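You operate a simulated robot arm through the tools that you are given. There is no shell and no other tool.

Carry out the task below with a simulated robot arm. There is one attempt and no reset: what you move stays moved.

JOB
Close down the horn stand: knob to soft, tone off, plug in its rest, grey horn on the bench.
Fine: in that order; the rest is the empty grey socket beside the yellow one. Set down upright: small grey horn.

Only the result counts: the job must be done as asked and must still hold three seconds after the hand-in. Knocking over, shifting, dropping, spilling or breaking anything else fails it.

ROBOT AND FRAMES
A 6-joint arm with a two-finger parallel gripper, fixed in place. Base frame: the origin is at the foot of the arm, x ahead of it, y to its left, z up; the work surface is at about z = 80. Units: cm, degrees, N and s.
With the tool pointing down near the work surface it reaches from about 46 to 88 cm from the base axis. Its first joint turns from -115.0 to 115.0 degrees. Payload 4.2 kg.
The TCP is the grasp point between the finger pads, 2.3 cm short of the fingertips. In the tool frame z runs along the fingers and y along their closing line. The gripper opens to 9.4 cm. The fingers are 3.8 cm wide and 1 cm thick; the gripper's body (5.4 by 9.6 cm) begins 3.9 cm behind the TCP.
Orientation is that of the tool frame in the base frame, as a unit quaternion [x, y, z, w]. With the fingers straight down and closing along the base's y, the tool's x points along the base's -x, its y along +y and its z along -z.

CONTROLS
- The arm moves only by the tool send_rows. Its argument "series" is a list of rows, each a list of 7 numbers: the shift along the tool's x, y, z in cm, then the turn, a rotation vector about the tool's x, y, z in degrees, then the opening, from 0 (shut) to 1 (fully open). In form: [[x, y, z, wx, wy, wz, claw], ...]. A call has 1 to 20 rows; each row is the pose to reach, as a shift and turn from the pose commanded when the call began, along the tool's axes at that moment. A row lasts 0.2 s, in which the tool goes at most 5 cm and 8.6 degrees; a call with a longer step from one row to the next is refused whole, and so is a gripper value outside its range. A pose out of reach is approached as far as the arm can. The call stops where the force on the tool passes 40 N (or 10 N more than at its start, if that is more) or the arm is blocked; 0.2 s more then pass. The fingers move at their own pace (about 10.8 cm/s each) and stop on an object; they squeeze with about 32 N. The grip force told is the motor's: it shows also when the fingers shut on nothing. Time passes only in rows, and 0.2 s behind the last, so rows that repeat a pose let the fingers close. It gives the time, the measured TCP pose, the force on the tool (base axes), the opening and the grip force at its end, in the units of the frame above (readings bear some noise), with the torque about the TCP (base axes, N m) and any sound that the robot's microphone picked up, and new pictures: "show" is both (left out), scene, wrist or none.
- Cameras (640 x 400 px; columns grow to the right, rows downward): "scene" is fixed at [4.55, -65.31, 141.26]; the picture's right is [0.86, -0.50, 0.00], its down [-0.17, -0.29, -0.94] and it looks along [0.47, 0.81, -0.34] (base axes); focal length 337 px, centre (320, 200). "wrist" rides on the gripper at [8.6, 1.6, -7.5] in the tool frame; the picture's right is [-0.18, 0.98, 0.00], its down [-0.58, -0.11, -0.81] and it looks along [-0.79, -0.15, 0.59] (tool axes); focal length 243 px, centre (320, 200). There is no depth. A picture from a camera that has moved, and an enlarged one, comes with that camera's place and axes in the base frame and with its lens. The place of the scene camera against the robot may be out by one fixed shift of up to 2.5 cm in any direction.
- lift_body(by): slides the trunk up (or, below 0, down) by that many cm; the arm rides with it, the base frame stays. It gives what a move gives, with no picture.
- close_up(camera, box): a new picture of the part [left, top, right, bottom] of that camera's present view, enlarged. It takes no simulated time.
- hand_in(): hands the job in; it is judged then, once.

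Places have to be worked out from the pictures, the camera data and where the tool is seen. Open the gripper and draw the arm clear of the work before you hand the job in, unless the task says otherwise.

The tools are called after "Emit:" by a JSON object that holds its "api" and its "payload". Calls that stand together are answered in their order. send_rows: Moves the arm, as the interface text tells. Its arguments: {"type":"object","properties":{"series":{"type":"array"},"show":{"type":"string","enum":["both","scene","wrist","none"]}},"required":["series"]} The other tools are called the same way: lift_body (by) slides the trunk up or down; close_up (camera, box) takes an enlarged picture of a part of a camera's view; hand_in () hands the job in.

At the start:

```text
clock: 0.0
ee_pos: [59.17, -11.68, 118.65]
orientation: [0.0, 1.0, 0.0, 0.0]
ft_force: [-0.1, 0.7, -0.7]
moment: [-0.01, 0.0, 0.0]
width: 9.42
gripper_force: 0.1
trunk travel left (down, up): [-72.5, 26.5]
```

scene: 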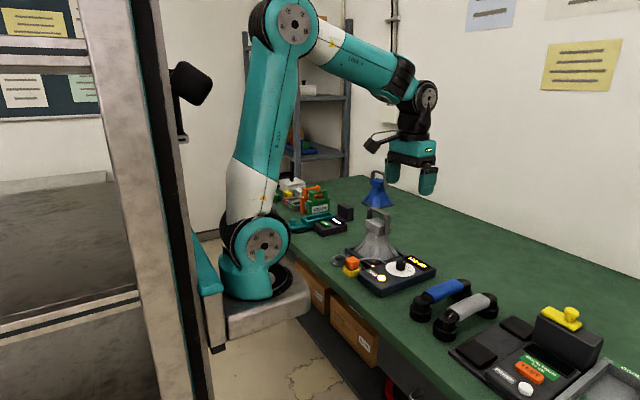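
wrist: 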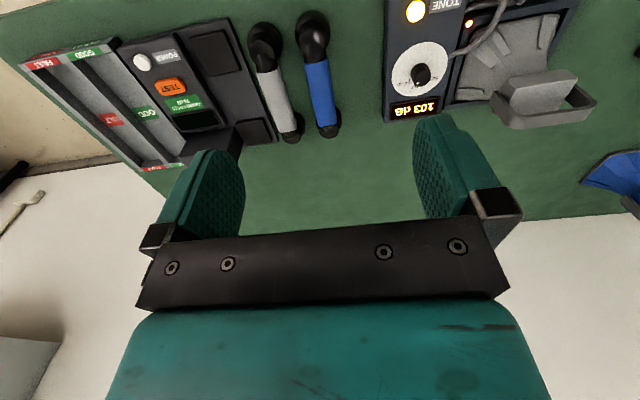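

I'll start with enlarged views of the horn stand from both cameras before I move anything.

Emit:
{"api": "close_up", "payload": {"camera": "scene", "box": [270, 160, 450, 310]}}

Emit:
{"api": "close_up", "payload": {"camera": "wrist", "box": [370, 0, 640, 170]}}

Emit:
{"api": "close_up", "payload": {"camera": "scene", "box": [320, 220, 450, 310]}}

```text
2.67 times, centred on (360, 235) of scene
camera zoom: at [4.55, -65.31, 141.26], right [0.86, -0.5, 0.0], down [-0.17, -0.29, -0.94], along [0.47, 0.81, -0.34], focal length 898 px, centre (213, 107)
```

zoom: 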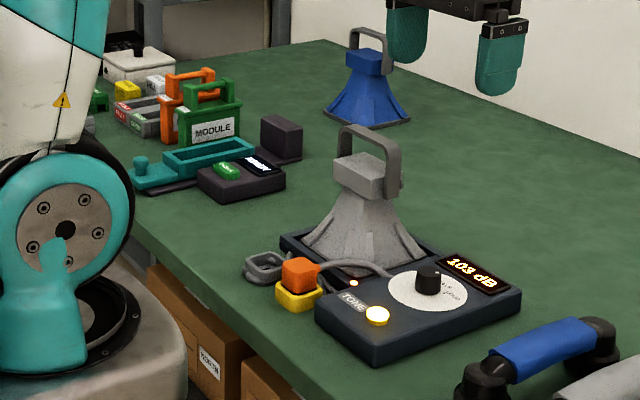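

```text
2.35 times, centred on (505, 85) of wrist
camera zoom: at [50.46, -10.13, 125.99], right [0.18, 0.98, 0.0], down [0.58, -0.11, 0.81], along [0.79, -0.15, -0.59], focal length 571 px, centre (-115, 471)
```

zoom: 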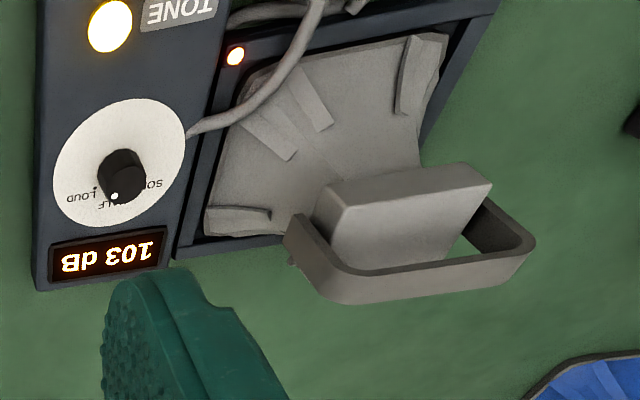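

```text
4.44 times, centred on (385, 265) of scene
camera zoom: at [4.55, -65.31, 141.26], right [0.86, -0.5, 0.0], down [-0.17, -0.29, -0.94], along [0.47, 0.81, -0.34], focal length 1496 px, centre (31, -89)
```

zoom: 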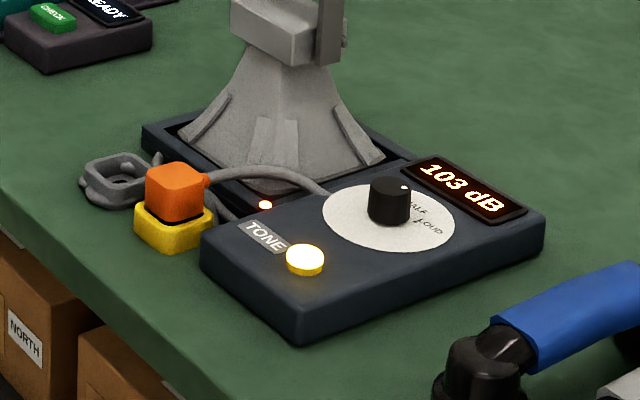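

The stand sits near (70, 5). The zooms put the knob at about (73.5, 2.7) and the tone button at about (64.7, 1.2), and both cameras agree. I'll zoom in tighter for the dial marks, the plug and the sockets.

Emit:
{"api": "close_up", "payload": {"camera": "wrist", "box": [385, 30, 465, 125]}}

Emit:
{"api": "close_up", "payload": {"camera": "scene", "box": [335, 248, 385, 280]}}

Emit:
{"api": "close_up", "payload": {"camera": "scene", "box": [380, 250, 440, 290]}}

Emit:
{"api": "close_up", "payload": {"camera": "scene", "box": [330, 160, 450, 300]}}

```text
4.21 times, centred on (425, 78) of wrist
camera zoom: at [50.46, -10.13, 125.99], right [0.18, 0.98, 0.0], down [0.58, -0.11, 0.81], along [0.79, -0.15, -0.59], focal length 1022 px, centre (-122, 716)
```

zoom: 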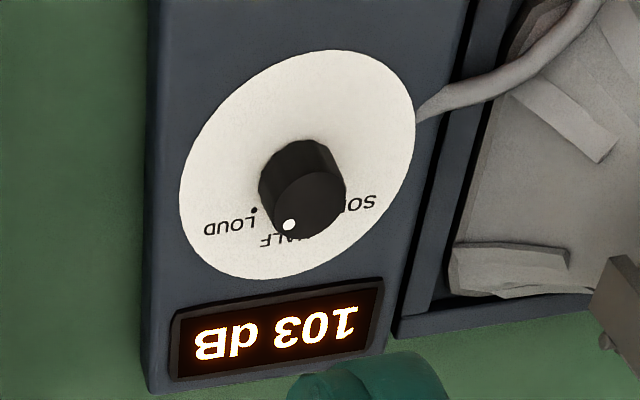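

```text
12.50 times, centred on (360, 264) of scene
camera zoom: at [4.55, -65.31, 141.26], right [0.86, -0.5, 0.0], down [-0.17, -0.29, -0.94], along [0.47, 0.81, -0.34], focal length 4207 px, centre (-180, -600)
```

zoom: 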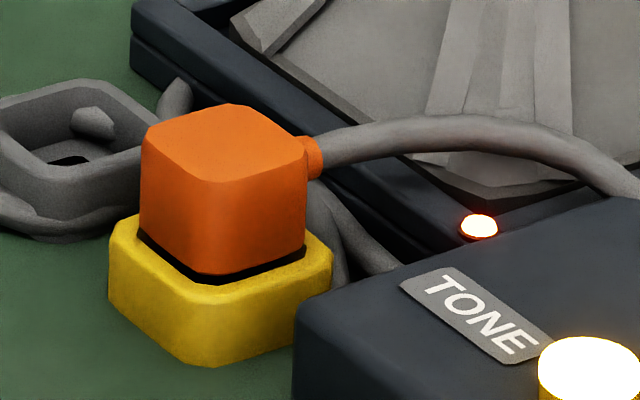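

```text
10.00 times, centred on (410, 270) of scene
camera zoom: at [4.55, -65.31, 141.26], right [0.86, -0.5, 0.0], down [-0.17, -0.29, -0.94], along [0.47, 0.81, -0.34], focal length 3366 px, centre (-580, -500)
```

zoom: 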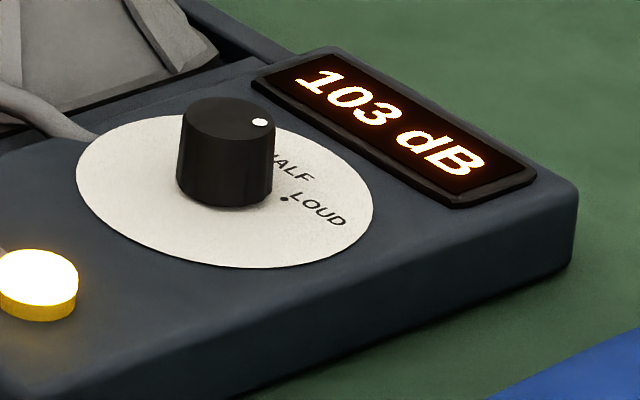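

```text
2.86 times, centred on (390, 230) of scene
camera zoom: at [4.55, -65.31, 141.26], right [0.86, -0.5, 0.0], down [-0.17, -0.29, -0.94], along [0.47, 0.81, -0.34], focal length 962 px, centre (120, 114)
```

zoom: 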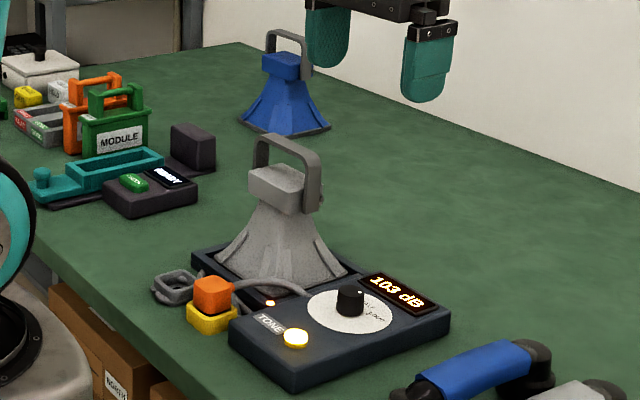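

The white pointer dot sits close to HALF, with LOUD on the −y side and SOFT on the +y side. I'll move to a point above and short of the knob, high enough to clear the horn (its top is at z≈99), to look down on the dial.

Emit:
{"api": "send_rows", "payload": {"series": [[-1.9, 2.3, 1.7, 0, 0, 0, 1], [-3.8, 4.6, 3.4, 0, 0, 0, 1], [-5.7, 6.9, 5.1, 0, 0, 0, 1], [-7.6, 9.2, 6.8, 0, 0, 0, 1], [-9.5, 11.5, 8.5, 0, 0, 0, 1], [-11.4, 13.7, 10.2, 0, 0, 0, 1], [-11.4, 13.7, 10.2, 0, 0, 0, 1]]}}

```text
clock: 1.6
ee_pos: [70.45, 1.8, 108.33]
orientation: [0.0, 1.0, -0.001, 0.0]
ft_force: [0.7, 1.1, 0.6]
moment: [-0.03, -0.01, 0.02]
width: 9.43
gripper_force: 0.0
trunk travel left (down, up): [-72.5, 26.5]
camera wrist: at [61.84, 3.6, 115.78], right [0.18, 0.98, 0.0], down [0.58, -0.11, 0.81], along [0.79, -0.15, -0.59], focal length 243 px, centre (320, 200)
```

scene: 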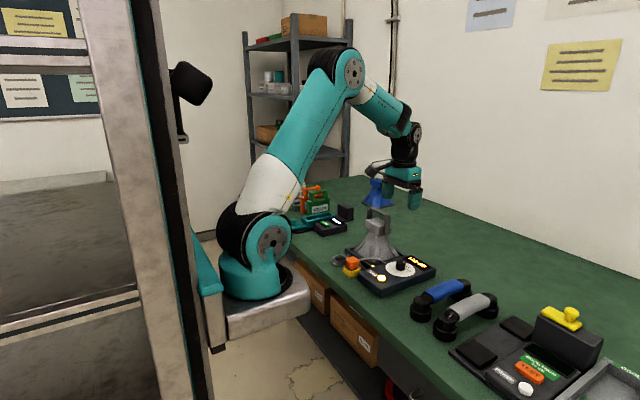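
wrist: 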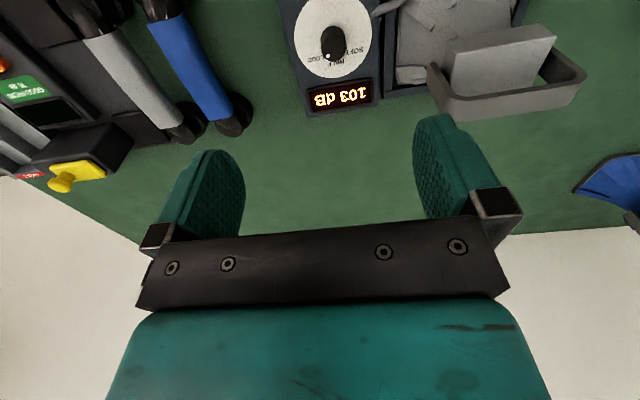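

Emit:
{"api": "close_up", "payload": {"camera": "wrist", "box": [270, 0, 398, 80]}}

Emit:
{"api": "close_up", "payload": {"camera": "wrist", "box": [270, 0, 590, 200]}}

```text
5.00 times, centred on (334, 40) of wrist
camera zoom: at [61.84, 3.6, 115.78], right [0.18, 0.98, 0.0], down [0.58, -0.11, 0.81], along [0.79, -0.15, -0.59], focal length 1213 px, centre (250, 1000)
```

zoom: 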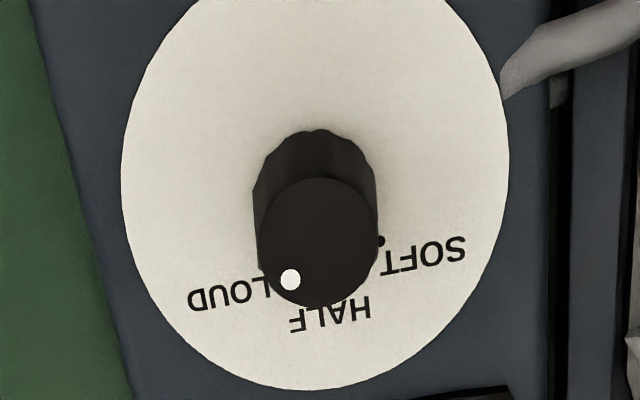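

```text
2.00 times, centred on (430, 100) of wrist
camera zoom: at [61.84, 3.6, 115.78], right [0.18, 0.98, 0.0], down [0.58, -0.11, 0.81], along [0.79, -0.15, -0.59], focal length 485 px, centre (100, 400)
```

zoom: 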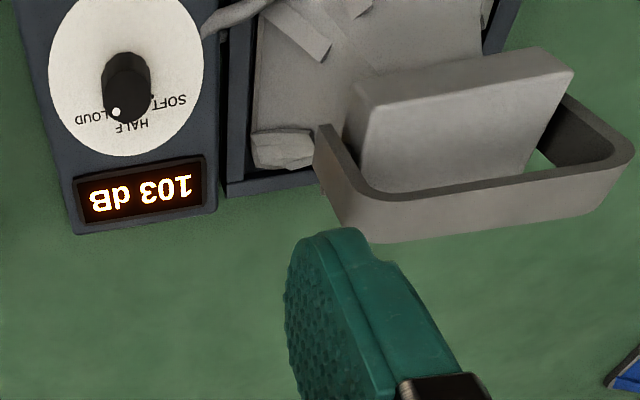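

From two views, the knob centre is about (74.0, 2.9), its top is at z≈85.3 and the panel is at z≈82.5. The pointer is at about −45° (LOUD) and the SOFT mark is at about +45°, so the knob needs about 90° counter-clockwise seen from above. I'll hover above it, pre-turned −45° with the gripper half open.

Emit:
{"api": "send_rows", "payload": {"series": [[-0.6, 0.2, 2.2, 0, 0, 7.5, 0.6], [-1.2, 0.35, 4.4, 0, 0, 15, 0.6], [-1.8, 0.5, 6.6, 0, 0, 22.5, 0.6], [-2.4, 0.65, 8.8, 0, 0, 30, 0.6], [-3.0, 0.8, 11, 0, 0, 37.5, 0.6], [-3.5, 0.95, 13.4, 0, 0, 45, 0.6], [-3.5, 0.95, 15.4, 0, 0, 45, 0.6], [-3.5, 0.95, 15.4, 0, 0, 45, 0.6]]}}

```text
clock: 3.4
ee_pos: [73.98, 2.8, 92.92]
orientation: [0.384, 0.924, 0.0, 0.0]
ft_force: [0.1, -0.9, -0.4]
moment: [0.01, 0.01, 0.01]
width: 5.63
gripper_force: 0.0
trunk travel left (down, up): [-72.5, 26.5]
camera wrist: at [69.03, 10.17, 100.36], right [0.83, 0.56, 0.0], down [0.33, -0.49, 0.81], along [0.46, -0.67, -0.59], focal length 243 px, centre (320, 200)
```

scene: 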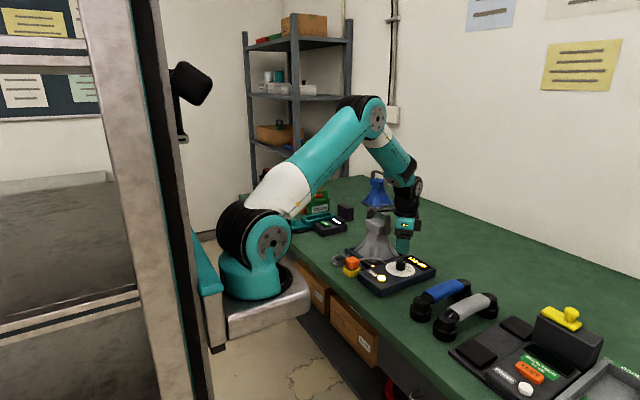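
wrist: 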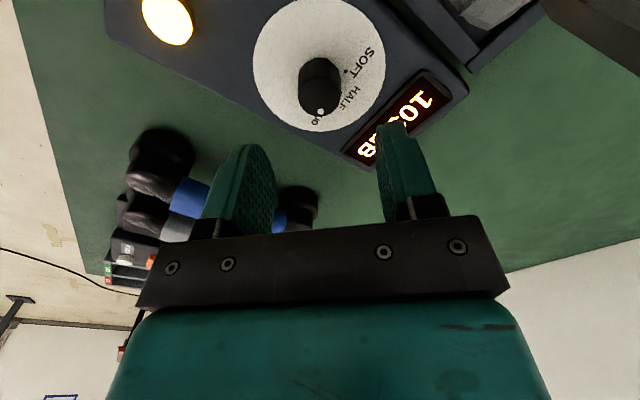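

This view also puts the knob at (74.1, 2.8), right under the TCP. I'll descend until the fingertips are just above the dial plate, then close.

Emit:
{"api": "send_rows", "payload": {"series": [[0, 0, 2, 0, 0, 0, 0.6], [0, 0, 4, 0, 0, 0, 0.6], [0, 0, 5.5, 0, 0, 0, 0.6], [0, 0, 6.5, 0, 0, 0, 0.6], [0, 0, 7.2, 0, 0, 0, 0.6], [0, 0, 7.2, 0, 0, 0, 0.6]]}}

```text
clock: 4.8
ee_pos: [74.08, 2.83, 85.85]
orientation: [0.383, 0.924, 0.0, 0.0]
ft_force: [-0.2, 0.2, 0.5]
moment: [-0.01, -0.05, -0.01]
width: 5.63
gripper_force: 0.0
trunk travel left (down, up): [-72.5, 26.5]
camera wrist: at [69.06, 10.17, 93.19], right [0.82, 0.57, 0.0], down [0.33, -0.49, 0.81], along [0.46, -0.66, -0.59], focal length 243 px, centre (320, 200)
```

scene: 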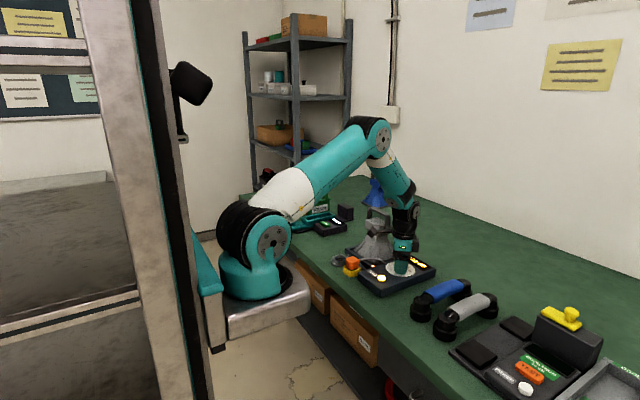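
wrist: 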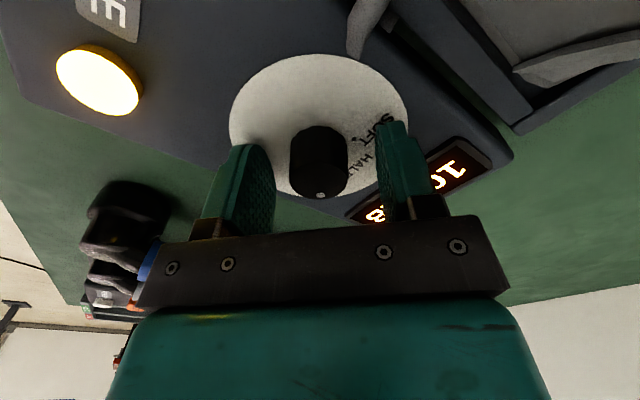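

The knob is centred between the fingers, with nothing touching. I'll close on it and check the grip before turning.

Emit:
{"api": "send_rows", "payload": {"series": [[0, 0, 0, 0, 0, 0, 0.3], [0, 0, 0, 0, 0, 0, 0.0], [0, 0, 0, 0, 0, 0, 0.0]], "show": "wrist"}}

```text
clock: 5.6
ee_pos: [73.98, 2.88, 85.83]
orientation: [0.383, 0.924, -0.001, 0.0]
ft_force: [-3.4, -2.9, -0.9]
moment: [-0.19, -0.01, 0.04]
width: 2.91
gripper_force: 45.0
trunk travel left (down, up): [-72.5, 26.5]
camera wrist: at [69.03, 10.13, 93.19], right [0.83, 0.56, 0.0], down [0.33, -0.49, 0.81], along [0.46, -0.67, -0.59], focal length 243 px, centre (320, 200)
```

wrist: 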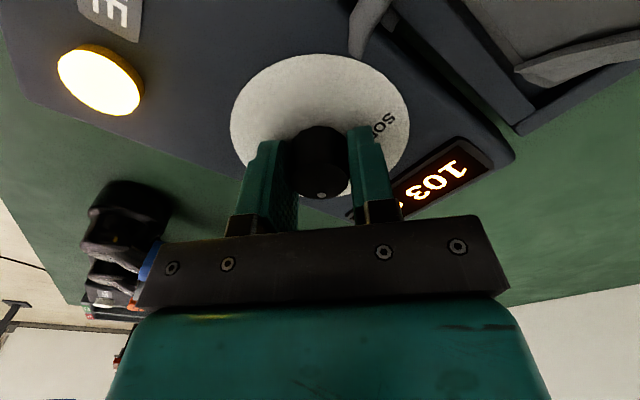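

The fingers grip the knob at 2.9 cm. I'll turn counter-clockwise seen from above (negative about tool z), 45° first, and watch the dB readout.

Emit:
{"api": "send_rows", "payload": {"series": [[0, 0, 0, 0, 0, -6, 0], [0, 0, 0, 0, 0, -12, 0], [0, 0, 0, 0, 0, -18, 0], [0, 0, 0, 0, 0, -24, 0], [0, 0, 0, 0, 0, -30, 0], [0, 0, 0, 0, 0, -36, 0], [0, 0, 0, 0, 0, -45, 0]]}}

```text
refused: row 7 steps farther than a row can; nothing moved
```

The last step was over the per-row turn limit and nothing moved. I'm resending it with even 6.5° steps.

Emit:
{"api": "send_rows", "payload": {"series": [[0, 0, 0, 0, 0, -6.5, 0], [0, 0, 0, 0, 0, -13, 0], [0, 0, 0, 0, 0, -19.5, 0], [0, 0, 0, 0, 0, -26, 0], [0, 0, 0, 0, 0, -32.5, 0], [0, 0, 0, 0, 0, -39, 0], [0, 0, 0, 0, 0, -45, 0]]}}

```text
clock: 7.2
ee_pos: [73.99, 2.79, 85.74]
orientation: [-0.002, 1.0, 0.0, 0.0]
ft_force: [-6.4, -4.8, -0.6]
moment: [-0.08, -0.03, 0.02]
width: 2.91
gripper_force: 45.2
trunk travel left (down, up): [-72.5, 26.5]
camera wrist: at [65.35, 4.49, 93.19], right [0.18, 0.98, 0.0], down [0.58, -0.11, 0.81], along [0.79, -0.15, -0.59], focal length 243 px, centre (320, 200)
```

scene: 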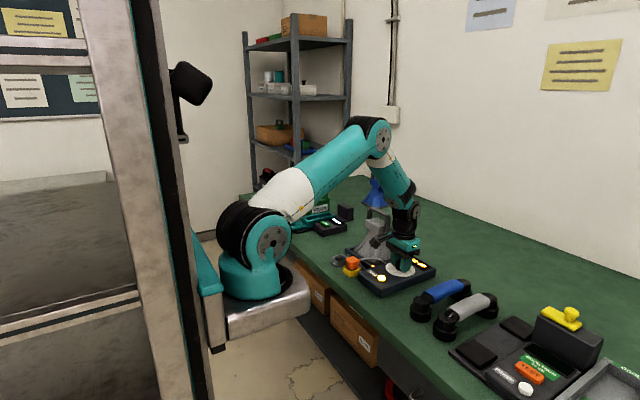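
wrist: 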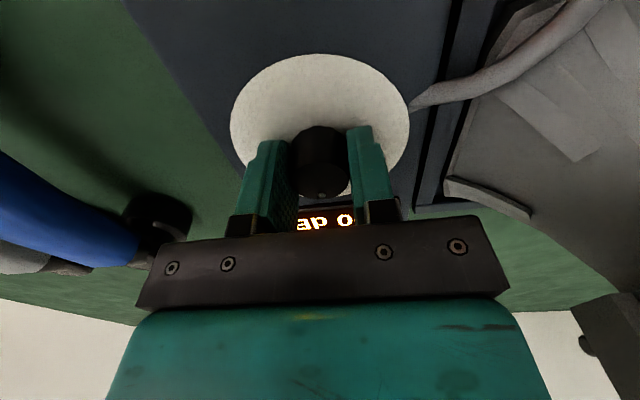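

The knob turns with the fingers and the readout is changing. I'll turn the other 45°.

Emit:
{"api": "send_rows", "payload": {"series": [[0, 0, 0, 0, 0, -6.5, 0], [0, 0, 0, 0, 0, -13, 0], [0, 0, 0, 0, 0, -19.5, 0], [0, 0, 0, 0, 0, -26, 0], [0, 0, 0, 0, 0, -32.5, 0], [0, 0, 0, 0, 0, -39, 0], [0, 0, 0, 0, 0, -45, 0]]}}

Emit:
{"api": "close_up", "payload": {"camera": "scene", "box": [380, 240, 440, 280]}}

Emit:
{"api": "close_up", "payload": {"camera": "wrist", "box": [220, 40, 420, 240]}}

```text
clock: 8.8
ee_pos: [73.9, 2.85, 85.8]
orientation: [-0.384, 0.923, -0.001, 0.0]
ft_force: [-6.4, -0.2, -1.2]
moment: [-0.31, 0.43, -0.01]
width: 2.92
gripper_force: 45.1
trunk travel left (down, up): [-72.5, 26.5]
camera wrist: at [66.75, -2.07, 93.19], right [-0.57, 0.82, 0.0], down [0.49, 0.34, 0.81], along [0.66, 0.46, -0.59], focal length 243 px, centre (320, 200)
```

scene: 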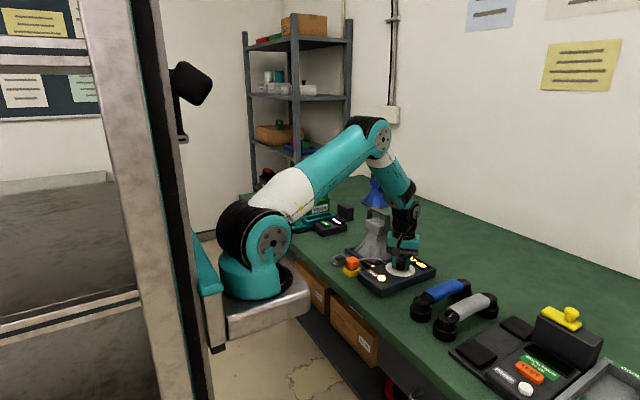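
wrist: 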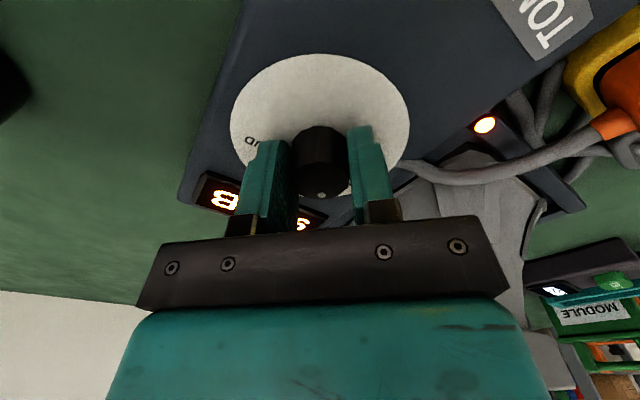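

```text
10.00 times, centred on (410, 260) of scene
camera zoom: at [4.55, -65.31, 141.26], right [0.86, -0.5, 0.0], down [-0.17, -0.29, -0.94], along [0.47, 0.81, -0.34], focal length 3366 px, centre (-580, -400)
```

zoom: 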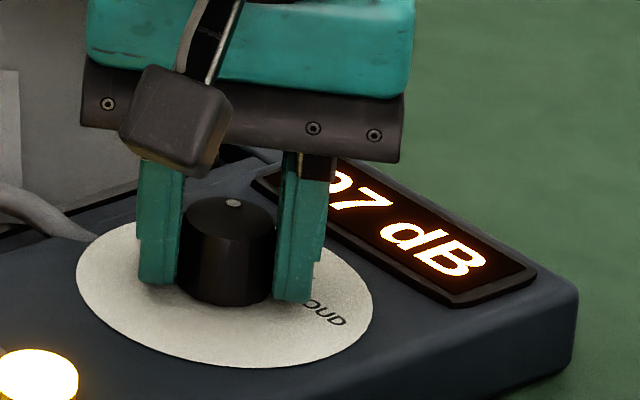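

```text
2.00 times, centred on (320, 140) of wrist
camera zoom: at [66.75, -2.07, 93.19], right [-0.57, 0.82, 0.0], down [0.49, 0.34, 0.81], along [0.66, 0.46, -0.59], focal length 485 px, centre (320, 320)
```

zoom: 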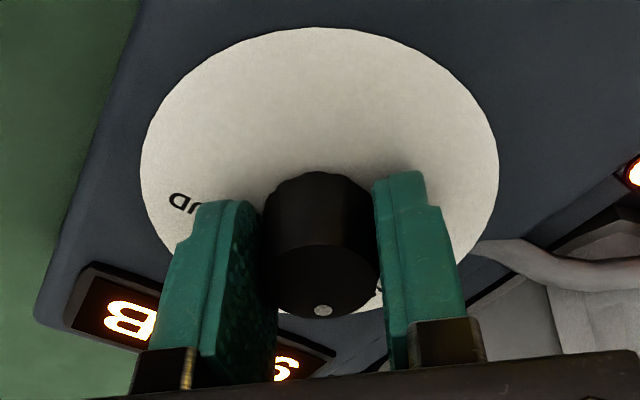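

The pointer now faces away toward +x+y and the readout ends in "7 dB". I'll release, rise and check the pointer against the SOFT mark from above.

Emit:
{"api": "send_rows", "payload": {"series": [[0, 0, 0, 0, 0, 0, 0.3], [0, 0, 0, 0, 0, 0, 0.6], [0, 0, -2, 0, 0, 0, 0.6], [0, 0, -5, 0, 0, 0, 0.6], [0, 0, -9, 0, 0, 0, 0.6], [0, 0, -13, 0, 0, 0, 0.6], [0, 0, -13, 0, 0, 0, 0.6]]}}

Emit:
{"api": "close_up", "payload": {"camera": "wrist", "box": [260, 0, 400, 120]}}

Emit:
{"api": "close_up", "payload": {"camera": "scene", "box": [380, 240, 440, 280]}}

```text
clock: 10.4
ee_pos: [73.83, 2.84, 98.76]
orientation: [-0.383, 0.924, 0.0, 0.0]
ft_force: [-0.2, -0.1, 0.1]
moment: [0.0, 0.01, 0.01]
width: 5.66
gripper_force: 0.0
trunk travel left (down, up): [-72.5, 26.5]
camera wrist: at [66.65, -2.09, 106.14], right [-0.57, 0.82, 0.0], down [0.49, 0.33, 0.81], along [0.66, 0.46, -0.59], focal length 243 px, centre (320, 200)
```

scene: 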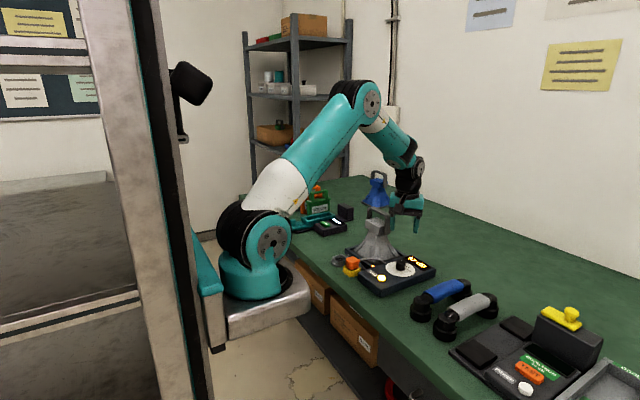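
wrist: 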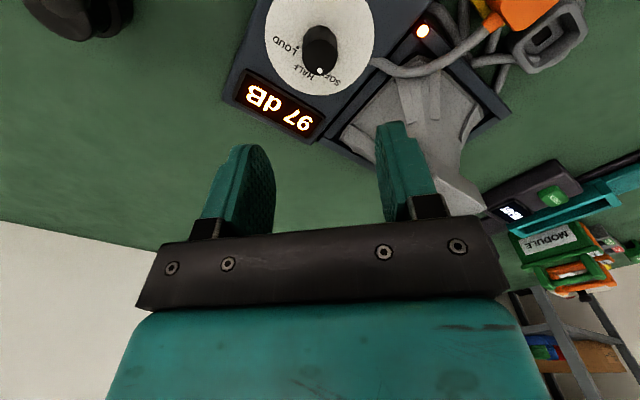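

```text
3.33 times, centred on (330, 60) of wrist
camera zoom: at [66.65, -2.09, 106.14], right [-0.57, 0.82, 0.0], down [0.49, 0.33, 0.81], along [0.66, 0.46, -0.59], focal length 809 px, centre (287, 667)
```

zoom: 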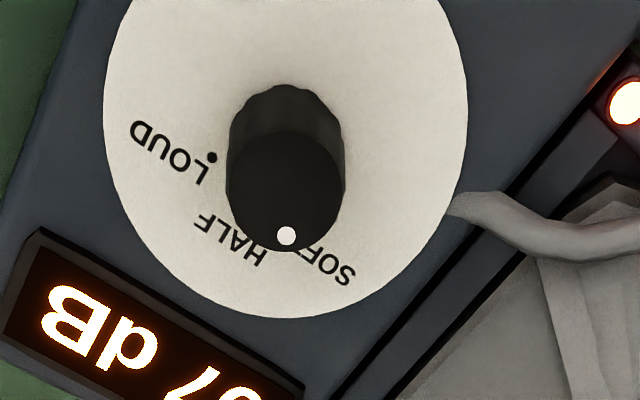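

```text
10.00 times, centred on (410, 260) of scene
camera zoom: at [4.55, -65.31, 141.26], right [0.86, -0.5, 0.0], down [-0.17, -0.29, -0.94], along [0.47, 0.81, -0.34], focal length 3366 px, centre (-580, -400)
```

zoom: 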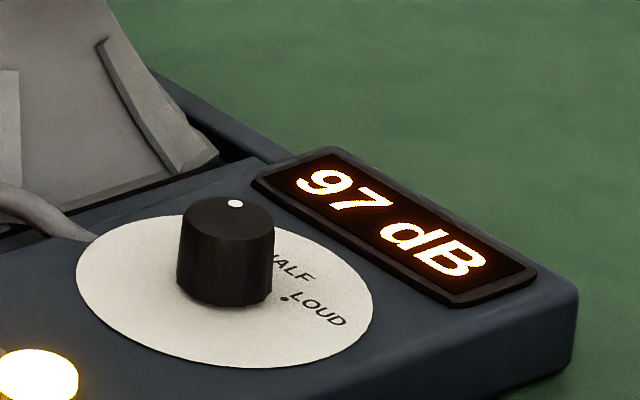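

The pointer seems close to SOFT and the display says 97 dB, but from this side the knob hides the SOFT mark. I'll yaw back and then tilt the wrist for a nearly vertical view of the dial.

Emit:
{"api": "send_rows", "payload": {"series": [[-0.15, -0.5, -0.9, 0, 0, 7.5, 0.6], [-0.3, -1.0, -1.8, 0, 0, 15, 0.6], [-0.5, -1.5, -2.7, 0, 0, 22.5, 0.6], [-0.7, -2.0, -3.6, 0, 0, 30, 0.6], [-0.85, -2.5, -4.5, 0, 0, 37.5, 0.6], [-1.0, -3.0, -5.2, 0, 0, 45, 0.6]], "show": "none"}}

Emit:
{"api": "send_rows", "payload": {"series": [[0, 0, 0, 0, 6.5, 0, 0.6], [0, 0, 0, 0, 13, 0, 0.6], [0, 0, 0, 0, 19.5, 0, 0.6], [0, 0, 0, 0, 26, 0, 0.6], [0, 0, 0, 0, 26, 0, 0.6]]}}

```text
clock: 11.8
ee_pos: [76.9, 1.51, 103.89]
orientation: [0.002, 1.0, 0.0, 0.0]
ft_force: [0.2, 0.0, -0.1]
moment: [0.0, -0.03, 0.01]
width: 5.63
gripper_force: 0.1
trunk travel left (down, up): [-72.5, 26.5]
```

```text
clock: 13.0
ee_pos: [78.03, 0.12, 103.49]
orientation: [-0.007, 0.982, -0.033, -0.187]
ft_force: [0.0, -1.3, 0.0]
moment: [0.06, 0.01, -0.06]
width: 5.62
gripper_force: 0.1
out of reach, approached as far as the arm can: row 4, 5
trunk travel left (down, up): [-72.5, 26.5]
camera wrist: at [72.6, 2.36, 113.52], right [0.15, 0.98, -0.13], down [0.84, -0.05, 0.54], along [0.52, -0.19, -0.83], focal length 243 px, centre (320, 200)
```

scene: 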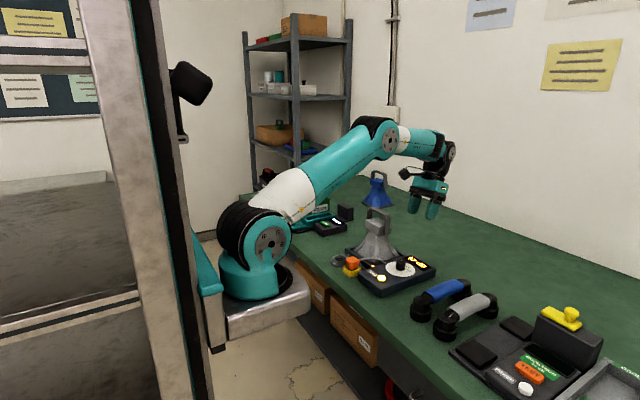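
wrist: 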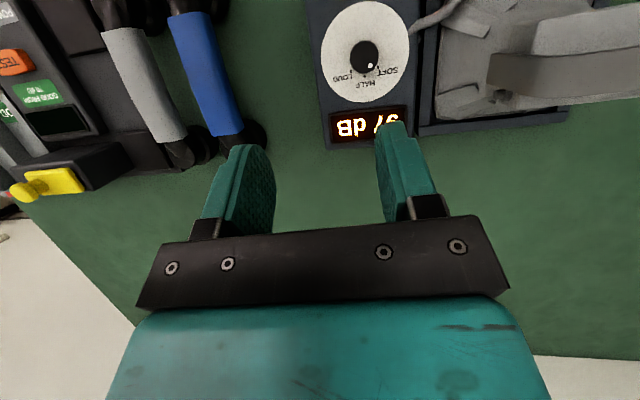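

Emit:
{"api": "close_up", "payload": {"camera": "wrist", "box": [310, 0, 420, 110]}}

Emit:
{"api": "close_up", "payload": {"camera": "wrist", "box": [400, 0, 640, 140]}}

```text
3.64 times, centred on (365, 55) of wrist
camera zoom: at [72.6, 2.36, 113.52], right [0.15, 0.98, -0.13], down [0.84, -0.05, 0.54], along [0.52, -0.19, -0.83], focal length 882 px, centre (156, 727)
```

zoom: 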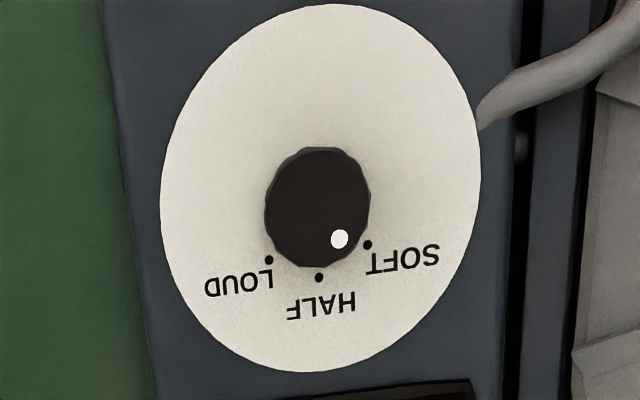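

```text
2.67 times, centred on (520, 70) of wrist
camera zoom: at [72.6, 2.36, 113.52], right [0.15, 0.98, -0.13], down [0.84, -0.05, 0.54], along [0.52, -0.19, -0.83], focal length 647 px, centre (-213, 547)
```

zoom: 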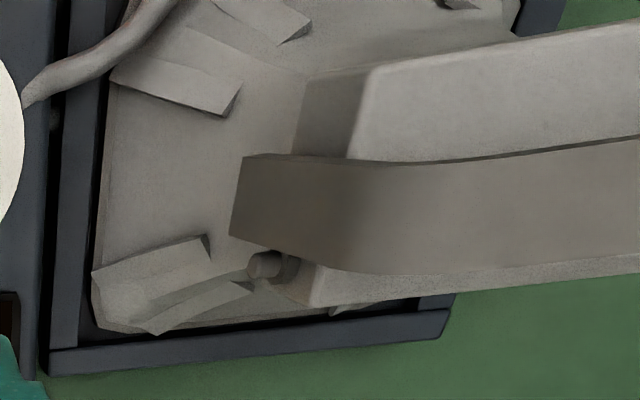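

This near-vertical view shows the marks at about ±48° and the pointer at about +38°, so it is roughly 10° short of SOFT. I'll level the wrist first and then re-grip.

Emit:
{"api": "send_rows", "payload": {"series": [[0, 0, 0, 0, -6.5, 0, 0.6], [0, 0, 0, 0, -13, 0, 0.6], [0, 0, 0, 0, -19.5, 0, 0.6], [0, 0, 0, 0, -26, 0, 0.6], [0, 0, 0, 0, -26, 0, 0.6]], "show": "wrist"}}

```text
clock: 14.2
ee_pos: [76.92, 1.43, 104.03]
orientation: [0.0, 1.0, 0.0, 0.0]
ft_force: [-0.7, 0.3, 0.1]
moment: [0.02, 0.02, 0.02]
width: 5.62
gripper_force: 0.0
out of reach, approached as far as the arm can: row 1
trunk travel left (down, up): [-72.5, 26.5]
camera wrist: at [68.18, 3.09, 111.4], right [0.18, 0.98, 0.0], down [0.58, -0.11, 0.81], along [0.79, -0.15, -0.59], focal length 243 px, centre (320, 200)
```

wrist: 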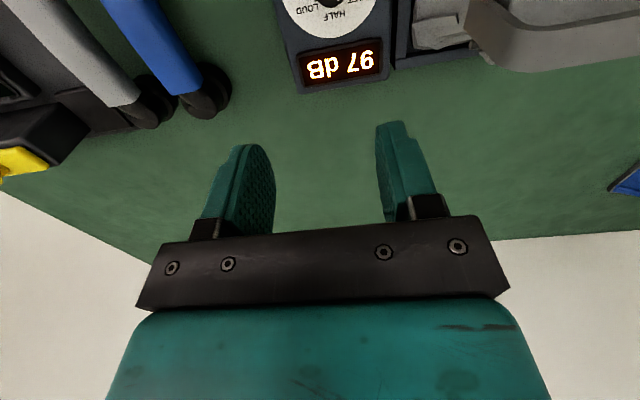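

The wrist is upright again at (76.9, 1.4, 104). I'll go down over the knob with about +20° of yaw and stay open at 5.6 cm.

Emit:
{"api": "send_rows", "payload": {"series": [[1.0, 0.5, 4, 0, 0, -5, 0.6], [2.0, 1.0, 8, 0, 0, -10, 0.6], [2.85, 1.4, 12, 0, 0, -15, 0.6], [2.85, 1.4, 15, 0, 0, -20, 0.6], [2.85, 1.4, 17, 0, 0, -20, 0.6], [2.85, 1.4, 18.2, 0, 0, -20, 0.6], [2.85, 1.4, 18.2, 0, 0, -20, 0.6]]}}

```text
clock: 15.8
ee_pos: [74.05, 2.84, 85.74]
orientation: [-0.173, 0.985, 0.0, 0.001]
ft_force: [0.1, -0.2, 0.2]
moment: [0.01, 0.01, 0.01]
width: 5.66
gripper_force: 0.1
trunk travel left (down, up): [-72.5, 26.5]
camera wrist: at [65.28, 1.46, 93.2], right [-0.16, 0.99, 0.0], down [0.58, 0.1, 0.81], along [0.8, 0.13, -0.59], focal length 243 px, centre (320, 200)
```

scene: 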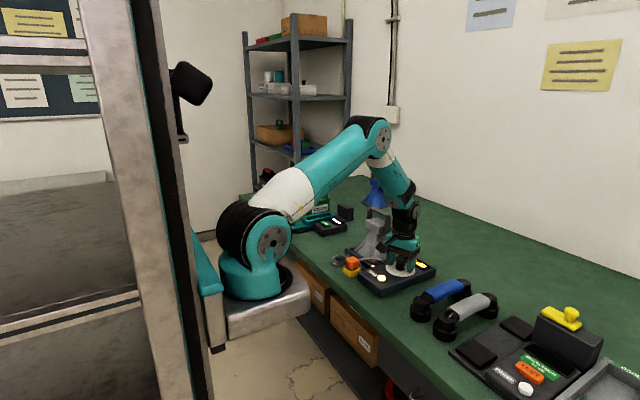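
wrist: 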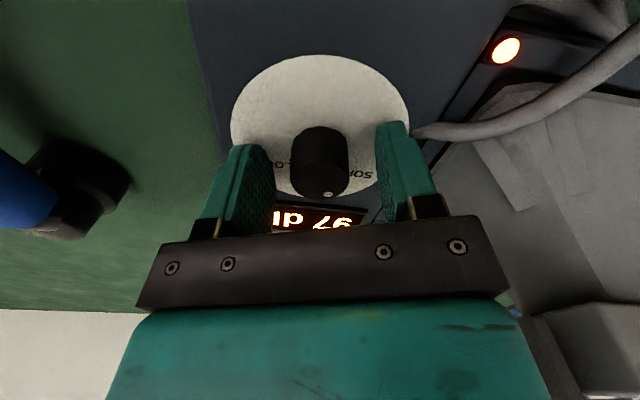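

The knob is centred between the fingers again. I'll close, turn 10° more counter-clockwise, then open.

Emit:
{"api": "send_rows", "payload": {"series": [[0, 0, 0, 0, 0, 0, 0.3], [0, 0, 0, 0, 0, 0, 0], [0, 0, 0, 0, 0, 0, 0], [0, 0, 0, 0, 0, -3.5, 0], [0, 0, 0, 0, 0, -7, 0], [0, 0, 0, 0, 0, -10, 0], [0, 0, 0, 0, 0, -10, 0], [0, 0, 0, 0, 0, -10, 0]], "show": "wrist"}}

Emit:
{"api": "close_up", "payload": {"camera": "scene", "box": [380, 240, 440, 280]}}

```text
clock: 17.6
ee_pos: [73.95, 2.79, 85.77]
orientation: [-0.259, 0.966, 0.0, 0.0]
ft_force: [0.0, 0.3, -2.8]
moment: [-0.01, -0.1, 0.03]
width: 2.88
gripper_force: 45.4
trunk travel left (down, up): [-72.5, 26.5]
camera wrist: at [65.67, -0.03, 93.2], right [-0.33, 0.94, 0.0], down [0.56, 0.2, 0.81], along [0.76, 0.27, -0.59], focal length 243 px, centre (320, 200)
```

wrist: 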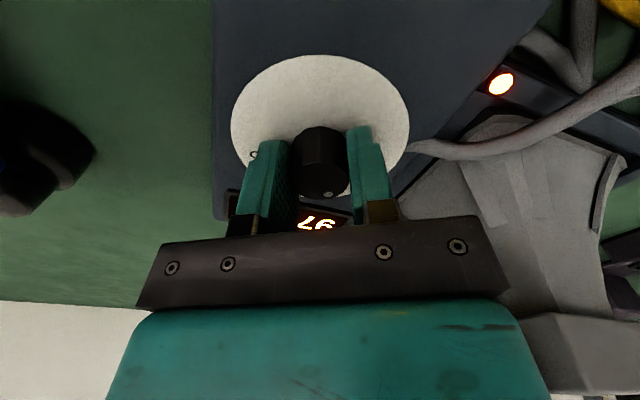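

```text
10.00 times, centred on (410, 260) of scene
camera zoom: at [4.55, -65.31, 141.26], right [0.86, -0.5, 0.0], down [-0.17, -0.29, -0.94], along [0.47, 0.81, -0.34], focal length 3366 px, centre (-580, -400)
```

zoom: 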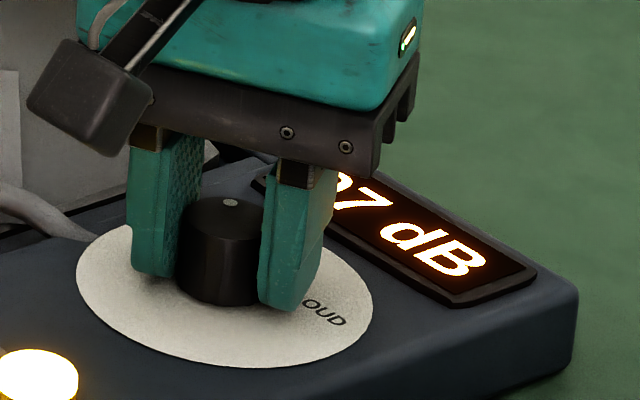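

The readout stays at 97 dB, which fits three levels of 103, 100 and 97. I'll release, rise and check the pointer against the SOFT mark from above.

Emit:
{"api": "send_rows", "payload": {"series": [[0, 0, 0, 0, 0, -10, 0.3], [0, 0, 0, 0, 0, -10, 0.6], [0, 0, 0, 0, 0, -10, 0.6], [0, 0, -3, 0, 0, -10, 0.6], [0, 0, -7, 0, 0, -10, 0.6], [0, 0, -11, 0, 0, -10, 0.6], [0, 0, -15, 0, 0, -10, 0.6]], "show": "none"}}

```text
refused: row 1 steps farther than a row can; nothing moved
```

That row repeated the −10° turn, which counts from the new pose, and the call was refused. I'll release straight up with no extra turn.

Emit:
{"api": "send_rows", "payload": {"series": [[0, 0, 0, 0, 0, 0, 0.3], [0, 0, 0, 0, 0, 0, 0.6], [0, 0, 0, 0, 0, 0, 0.6], [0, 0, -3, 0, 0, 0, 0.6], [0, 0, -7, 0, 0, 0, 0.6], [0, 0, -11, 0, 0, 0, 0.6], [0, 0, -15, 0, 0, 0, 0.6], [0, 0, -18, 0, 0, 0, 0.6]], "show": "wrist"}}

Emit:
{"api": "close_up", "payload": {"camera": "wrist", "box": [260, 0, 380, 90]}}

```text
clock: 19.4
ee_pos: [73.99, 2.84, 103.71]
orientation: [-0.259, 0.966, -0.001, 0.0]
ft_force: [-0.4, -0.4, -0.1]
moment: [0.01, 0.02, -0.01]
width: 5.64
gripper_force: 0.0
trunk travel left (down, up): [-72.5, 26.5]
camera wrist: at [65.66, -0.04, 111.12], right [-0.33, 0.94, 0.0], down [0.56, 0.2, 0.81], along [0.76, 0.27, -0.59], focal length 243 px, centre (320, 200)
```

wrist: 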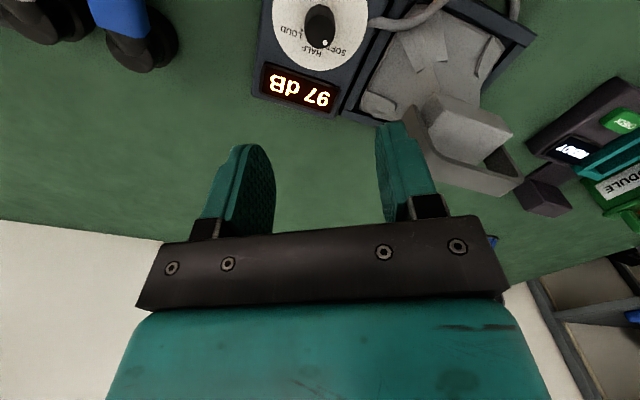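

```text
4.44 times, centred on (320, 45) of wrist
camera zoom: at [65.66, -0.04, 111.12], right [-0.33, 0.94, 0.0], down [0.56, 0.2, 0.81], along [0.76, 0.27, -0.59], focal length 1078 px, centre (320, 889)
```

zoom: 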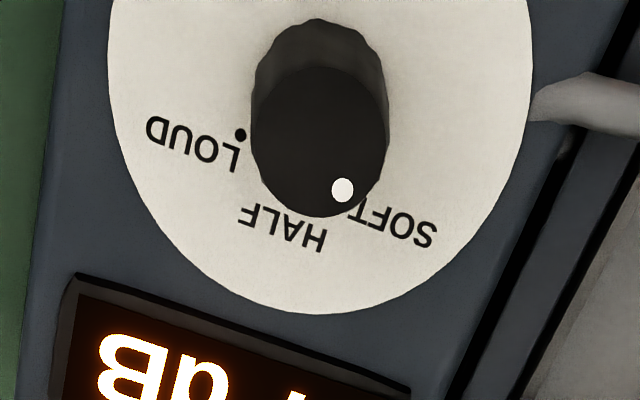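

The pointer is now at about +47°, on the SOFT mark, and the display holds at 97 dB. Next is the tone button at about (64.7, 1.0), top at z≈83.3. I'll hover over it with the fingers shut and yaw 0.

Emit:
{"api": "send_rows", "payload": {"series": [[2.2, 0.8, 2.5, 0, 0, 7.5, 0.3], [4.5, 1.5, 5, 0, 0, 15, 0], [6.75, 2.25, 7.5, 0, 0, 22.5, 0], [8.98, 3.05, 10, 0, 0, 30, 0], [8.98, 3.05, 10, 0, 0, 30, 0]]}}

Emit:
{"api": "close_up", "payload": {"camera": "wrist", "box": [220, 0, 420, 200]}}

```text
clock: 20.6
ee_pos: [64.76, 0.91, 93.68]
orientation: [0.001, 1.0, 0.0, 0.0]
ft_force: [0.0, 0.2, -0.5]
moment: [0.01, 0.0, 0.0]
width: 0.0
gripper_force: 32.5
trunk travel left (down, up): [-72.5, 26.5]
camera wrist: at [56.03, 2.59, 101.16], right [0.19, 0.98, 0.0], down [0.58, -0.11, 0.81], along [0.79, -0.15, -0.59], focal length 243 px, centre (320, 200)
```

scene: 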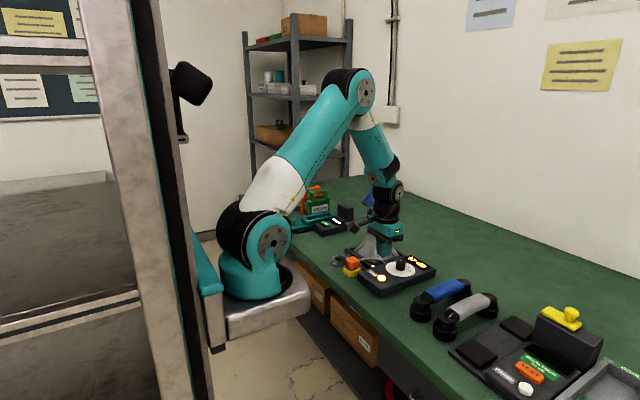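
wrist: 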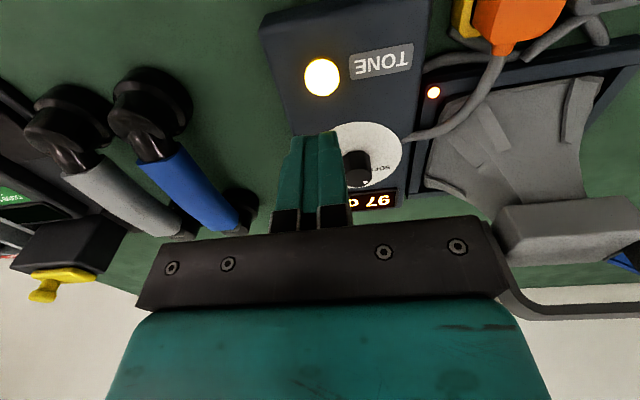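

```text
2.00 times, centred on (320, 100) of wrist
camera zoom: at [56.03, 2.59, 101.16], right [0.19, 0.98, 0.0], down [0.58, -0.11, 0.81], along [0.79, -0.15, -0.59], focal length 485 px, centre (320, 400)
```

zoom: 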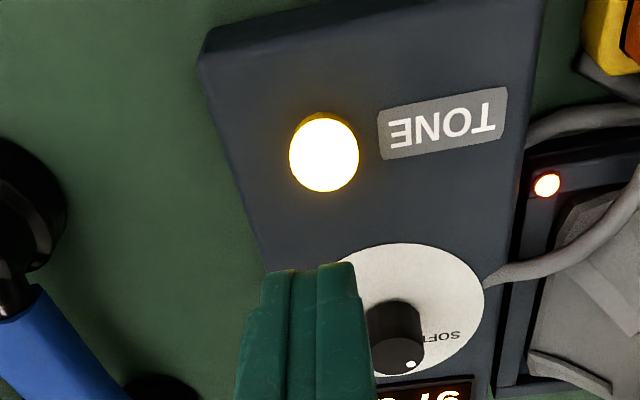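

The button centre works out to (64.8, 1.05) with its top at z≈83.6, almost under the shut fingertips. I'll press slowly and watch force and sound.

Emit:
{"api": "send_rows", "payload": {"series": [[-0.1, 0.1, 2.5, 0, 0, 0, 0], [-0.1, 0.1, 5, 0, 0, 0, 0], [-0.1, 0.1, 6.6, 0, 0, 0, 0], [-0.1, 0.1, 7.3, 0, 0, 0, 0], [-0.1, 0.1, 7.6, 0, 0, 0, 0], [-0.1, 0.1, 7.8, 0, 0, 0, 0], [-0.1, 0.1, 8.0, 0, 0, 0, 0]]}}

Emit:
{"api": "close_up", "payload": {"camera": "scene", "box": [340, 240, 440, 300]}}

```text
clock: 22.2
ee_pos: [64.84, 1.07, 85.87]
orientation: [0.0, 1.0, 0.0, 0.001]
ft_force: [-0.4, -2.3, 10.8]
moment: [-0.04, 0.0, -0.01]
width: 0.01
gripper_force: 31.9
trunk travel left (down, up): [-72.5, 26.5]
heard: click
camera wrist: at [56.14, 2.75, 93.23], right [0.18, 0.98, 0.0], down [0.58, -0.11, 0.81], along [0.79, -0.15, -0.59], focal length 243 px, centre (320, 200)
```

scene: 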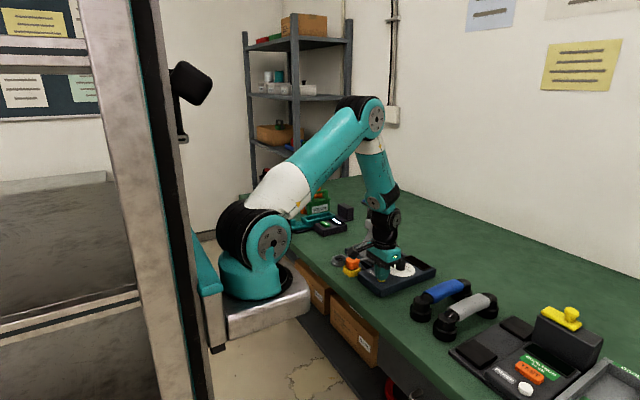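
wrist: 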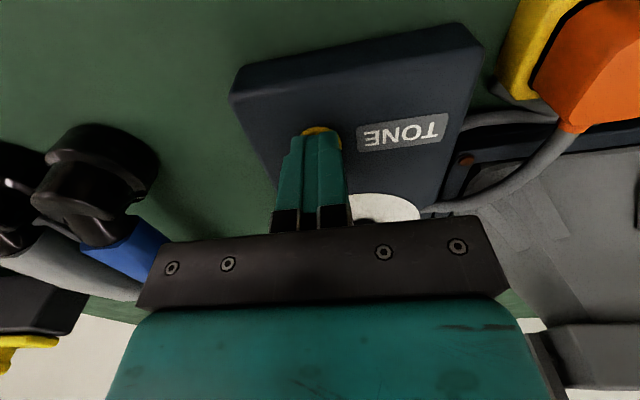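

```text
6.40 times, centred on (390, 270) of scene
camera zoom: at [4.55, -65.31, 141.26], right [0.86, -0.5, 0.0], down [-0.17, -0.29, -0.94], along [0.47, 0.81, -0.34], focal length 2154 px, centre (-128, -248)
```

zoom: 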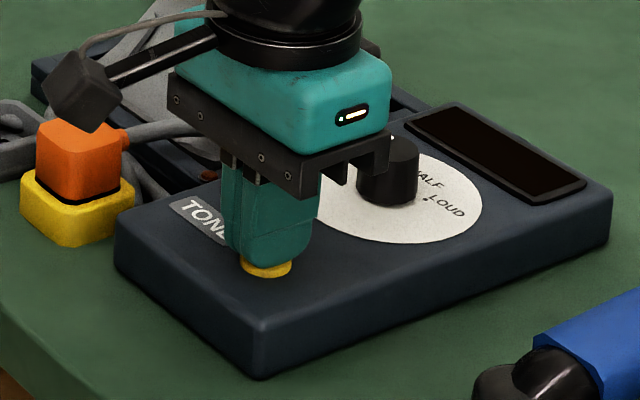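

I heard a click, and the button lamp, the display and the red stand lamp all went out, so the tone is off. I'll rise straight up and move over to look down on the plug and its two sockets.

Emit:
{"api": "send_rows", "payload": {"series": [[0, 0, -3, 0, 0, 0, 0], [0, 0, -7, 0, 0, 0, 0], [0, 0, -11, 0, 0, 0, 0], [1, 2, -15, 0, 0, 0, 0.3], [2, 5, -18, 0, 0, 0, 0.6], [3, 8, -20, 0, 0, 0, 0.6], [4, 11, -22, 0, 0, 0, 0.6], [4.5, 14, -22, 0, 0, 0, 0.6], [4.5, 14, -22, 0, 0, 0, 0.6]]}}

Emit:
{"api": "close_up", "payload": {"camera": "wrist", "box": [240, 0, 400, 100]}}

Emit:
{"api": "close_up", "payload": {"camera": "scene", "box": [325, 235, 445, 305]}}

```text
clock: 24.2
ee_pos: [60.37, 15.03, 107.64]
orientation: [0.0, 1.0, 0.0, 0.0]
ft_force: [0.4, -0.9, 0.1]
moment: [0.0, 0.01, 0.0]
width: 5.64
gripper_force: 0.1
trunk travel left (down, up): [-72.5, 26.5]
camera wrist: at [51.67, 16.72, 115.11], right [0.18, 0.98, 0.0], down [0.58, -0.11, 0.81], along [0.79, -0.15, -0.59], focal length 243 px, centre (320, 200)
```

scene: 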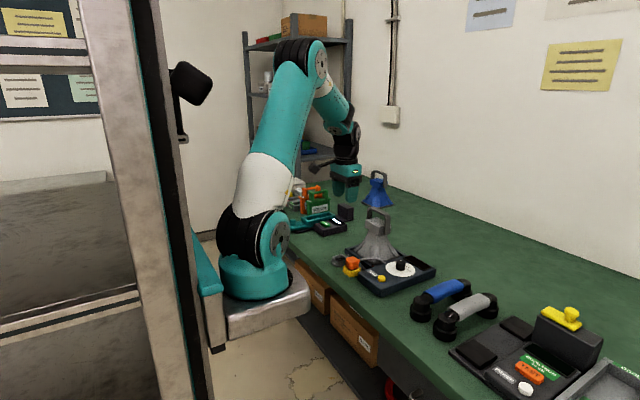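
wrist: 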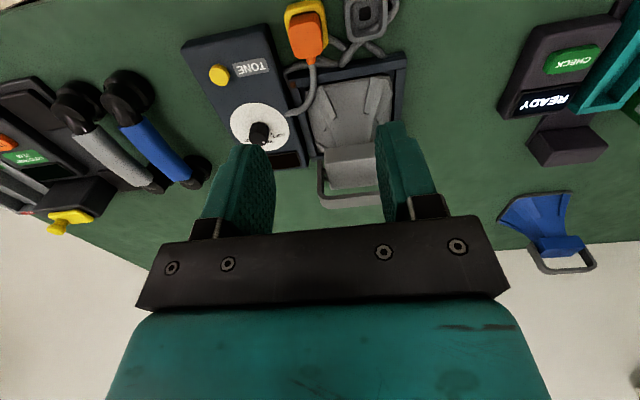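

```text
4.00 times, centred on (320, 50) of wrist
camera zoom: at [51.67, 16.72, 115.11], right [0.18, 0.98, 0.0], down [0.58, -0.11, 0.81], along [0.79, -0.15, -0.59], focal length 970 px, centre (320, 800)
```

zoom: 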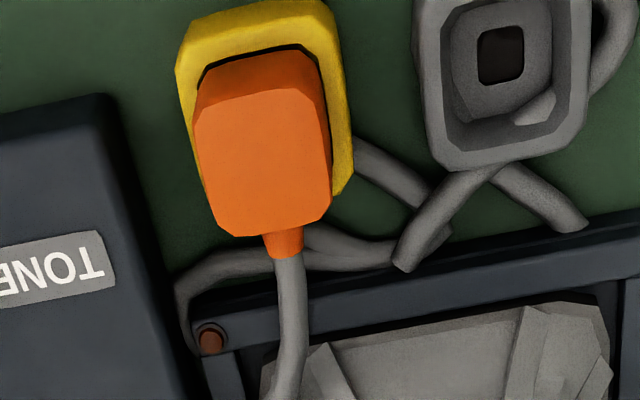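

```text
5.33 times, centred on (385, 270) of scene
camera zoom: at [4.55, -65.31, 141.26], right [0.86, -0.5, 0.0], down [-0.17, -0.29, -0.94], along [0.47, 0.81, -0.34], focal length 1795 px, centre (-27, -173)
```

zoom: 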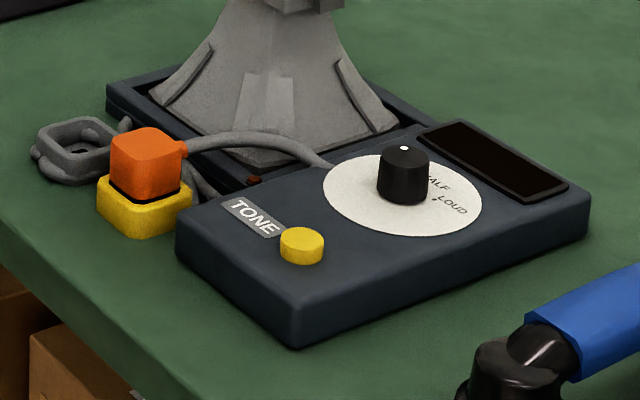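

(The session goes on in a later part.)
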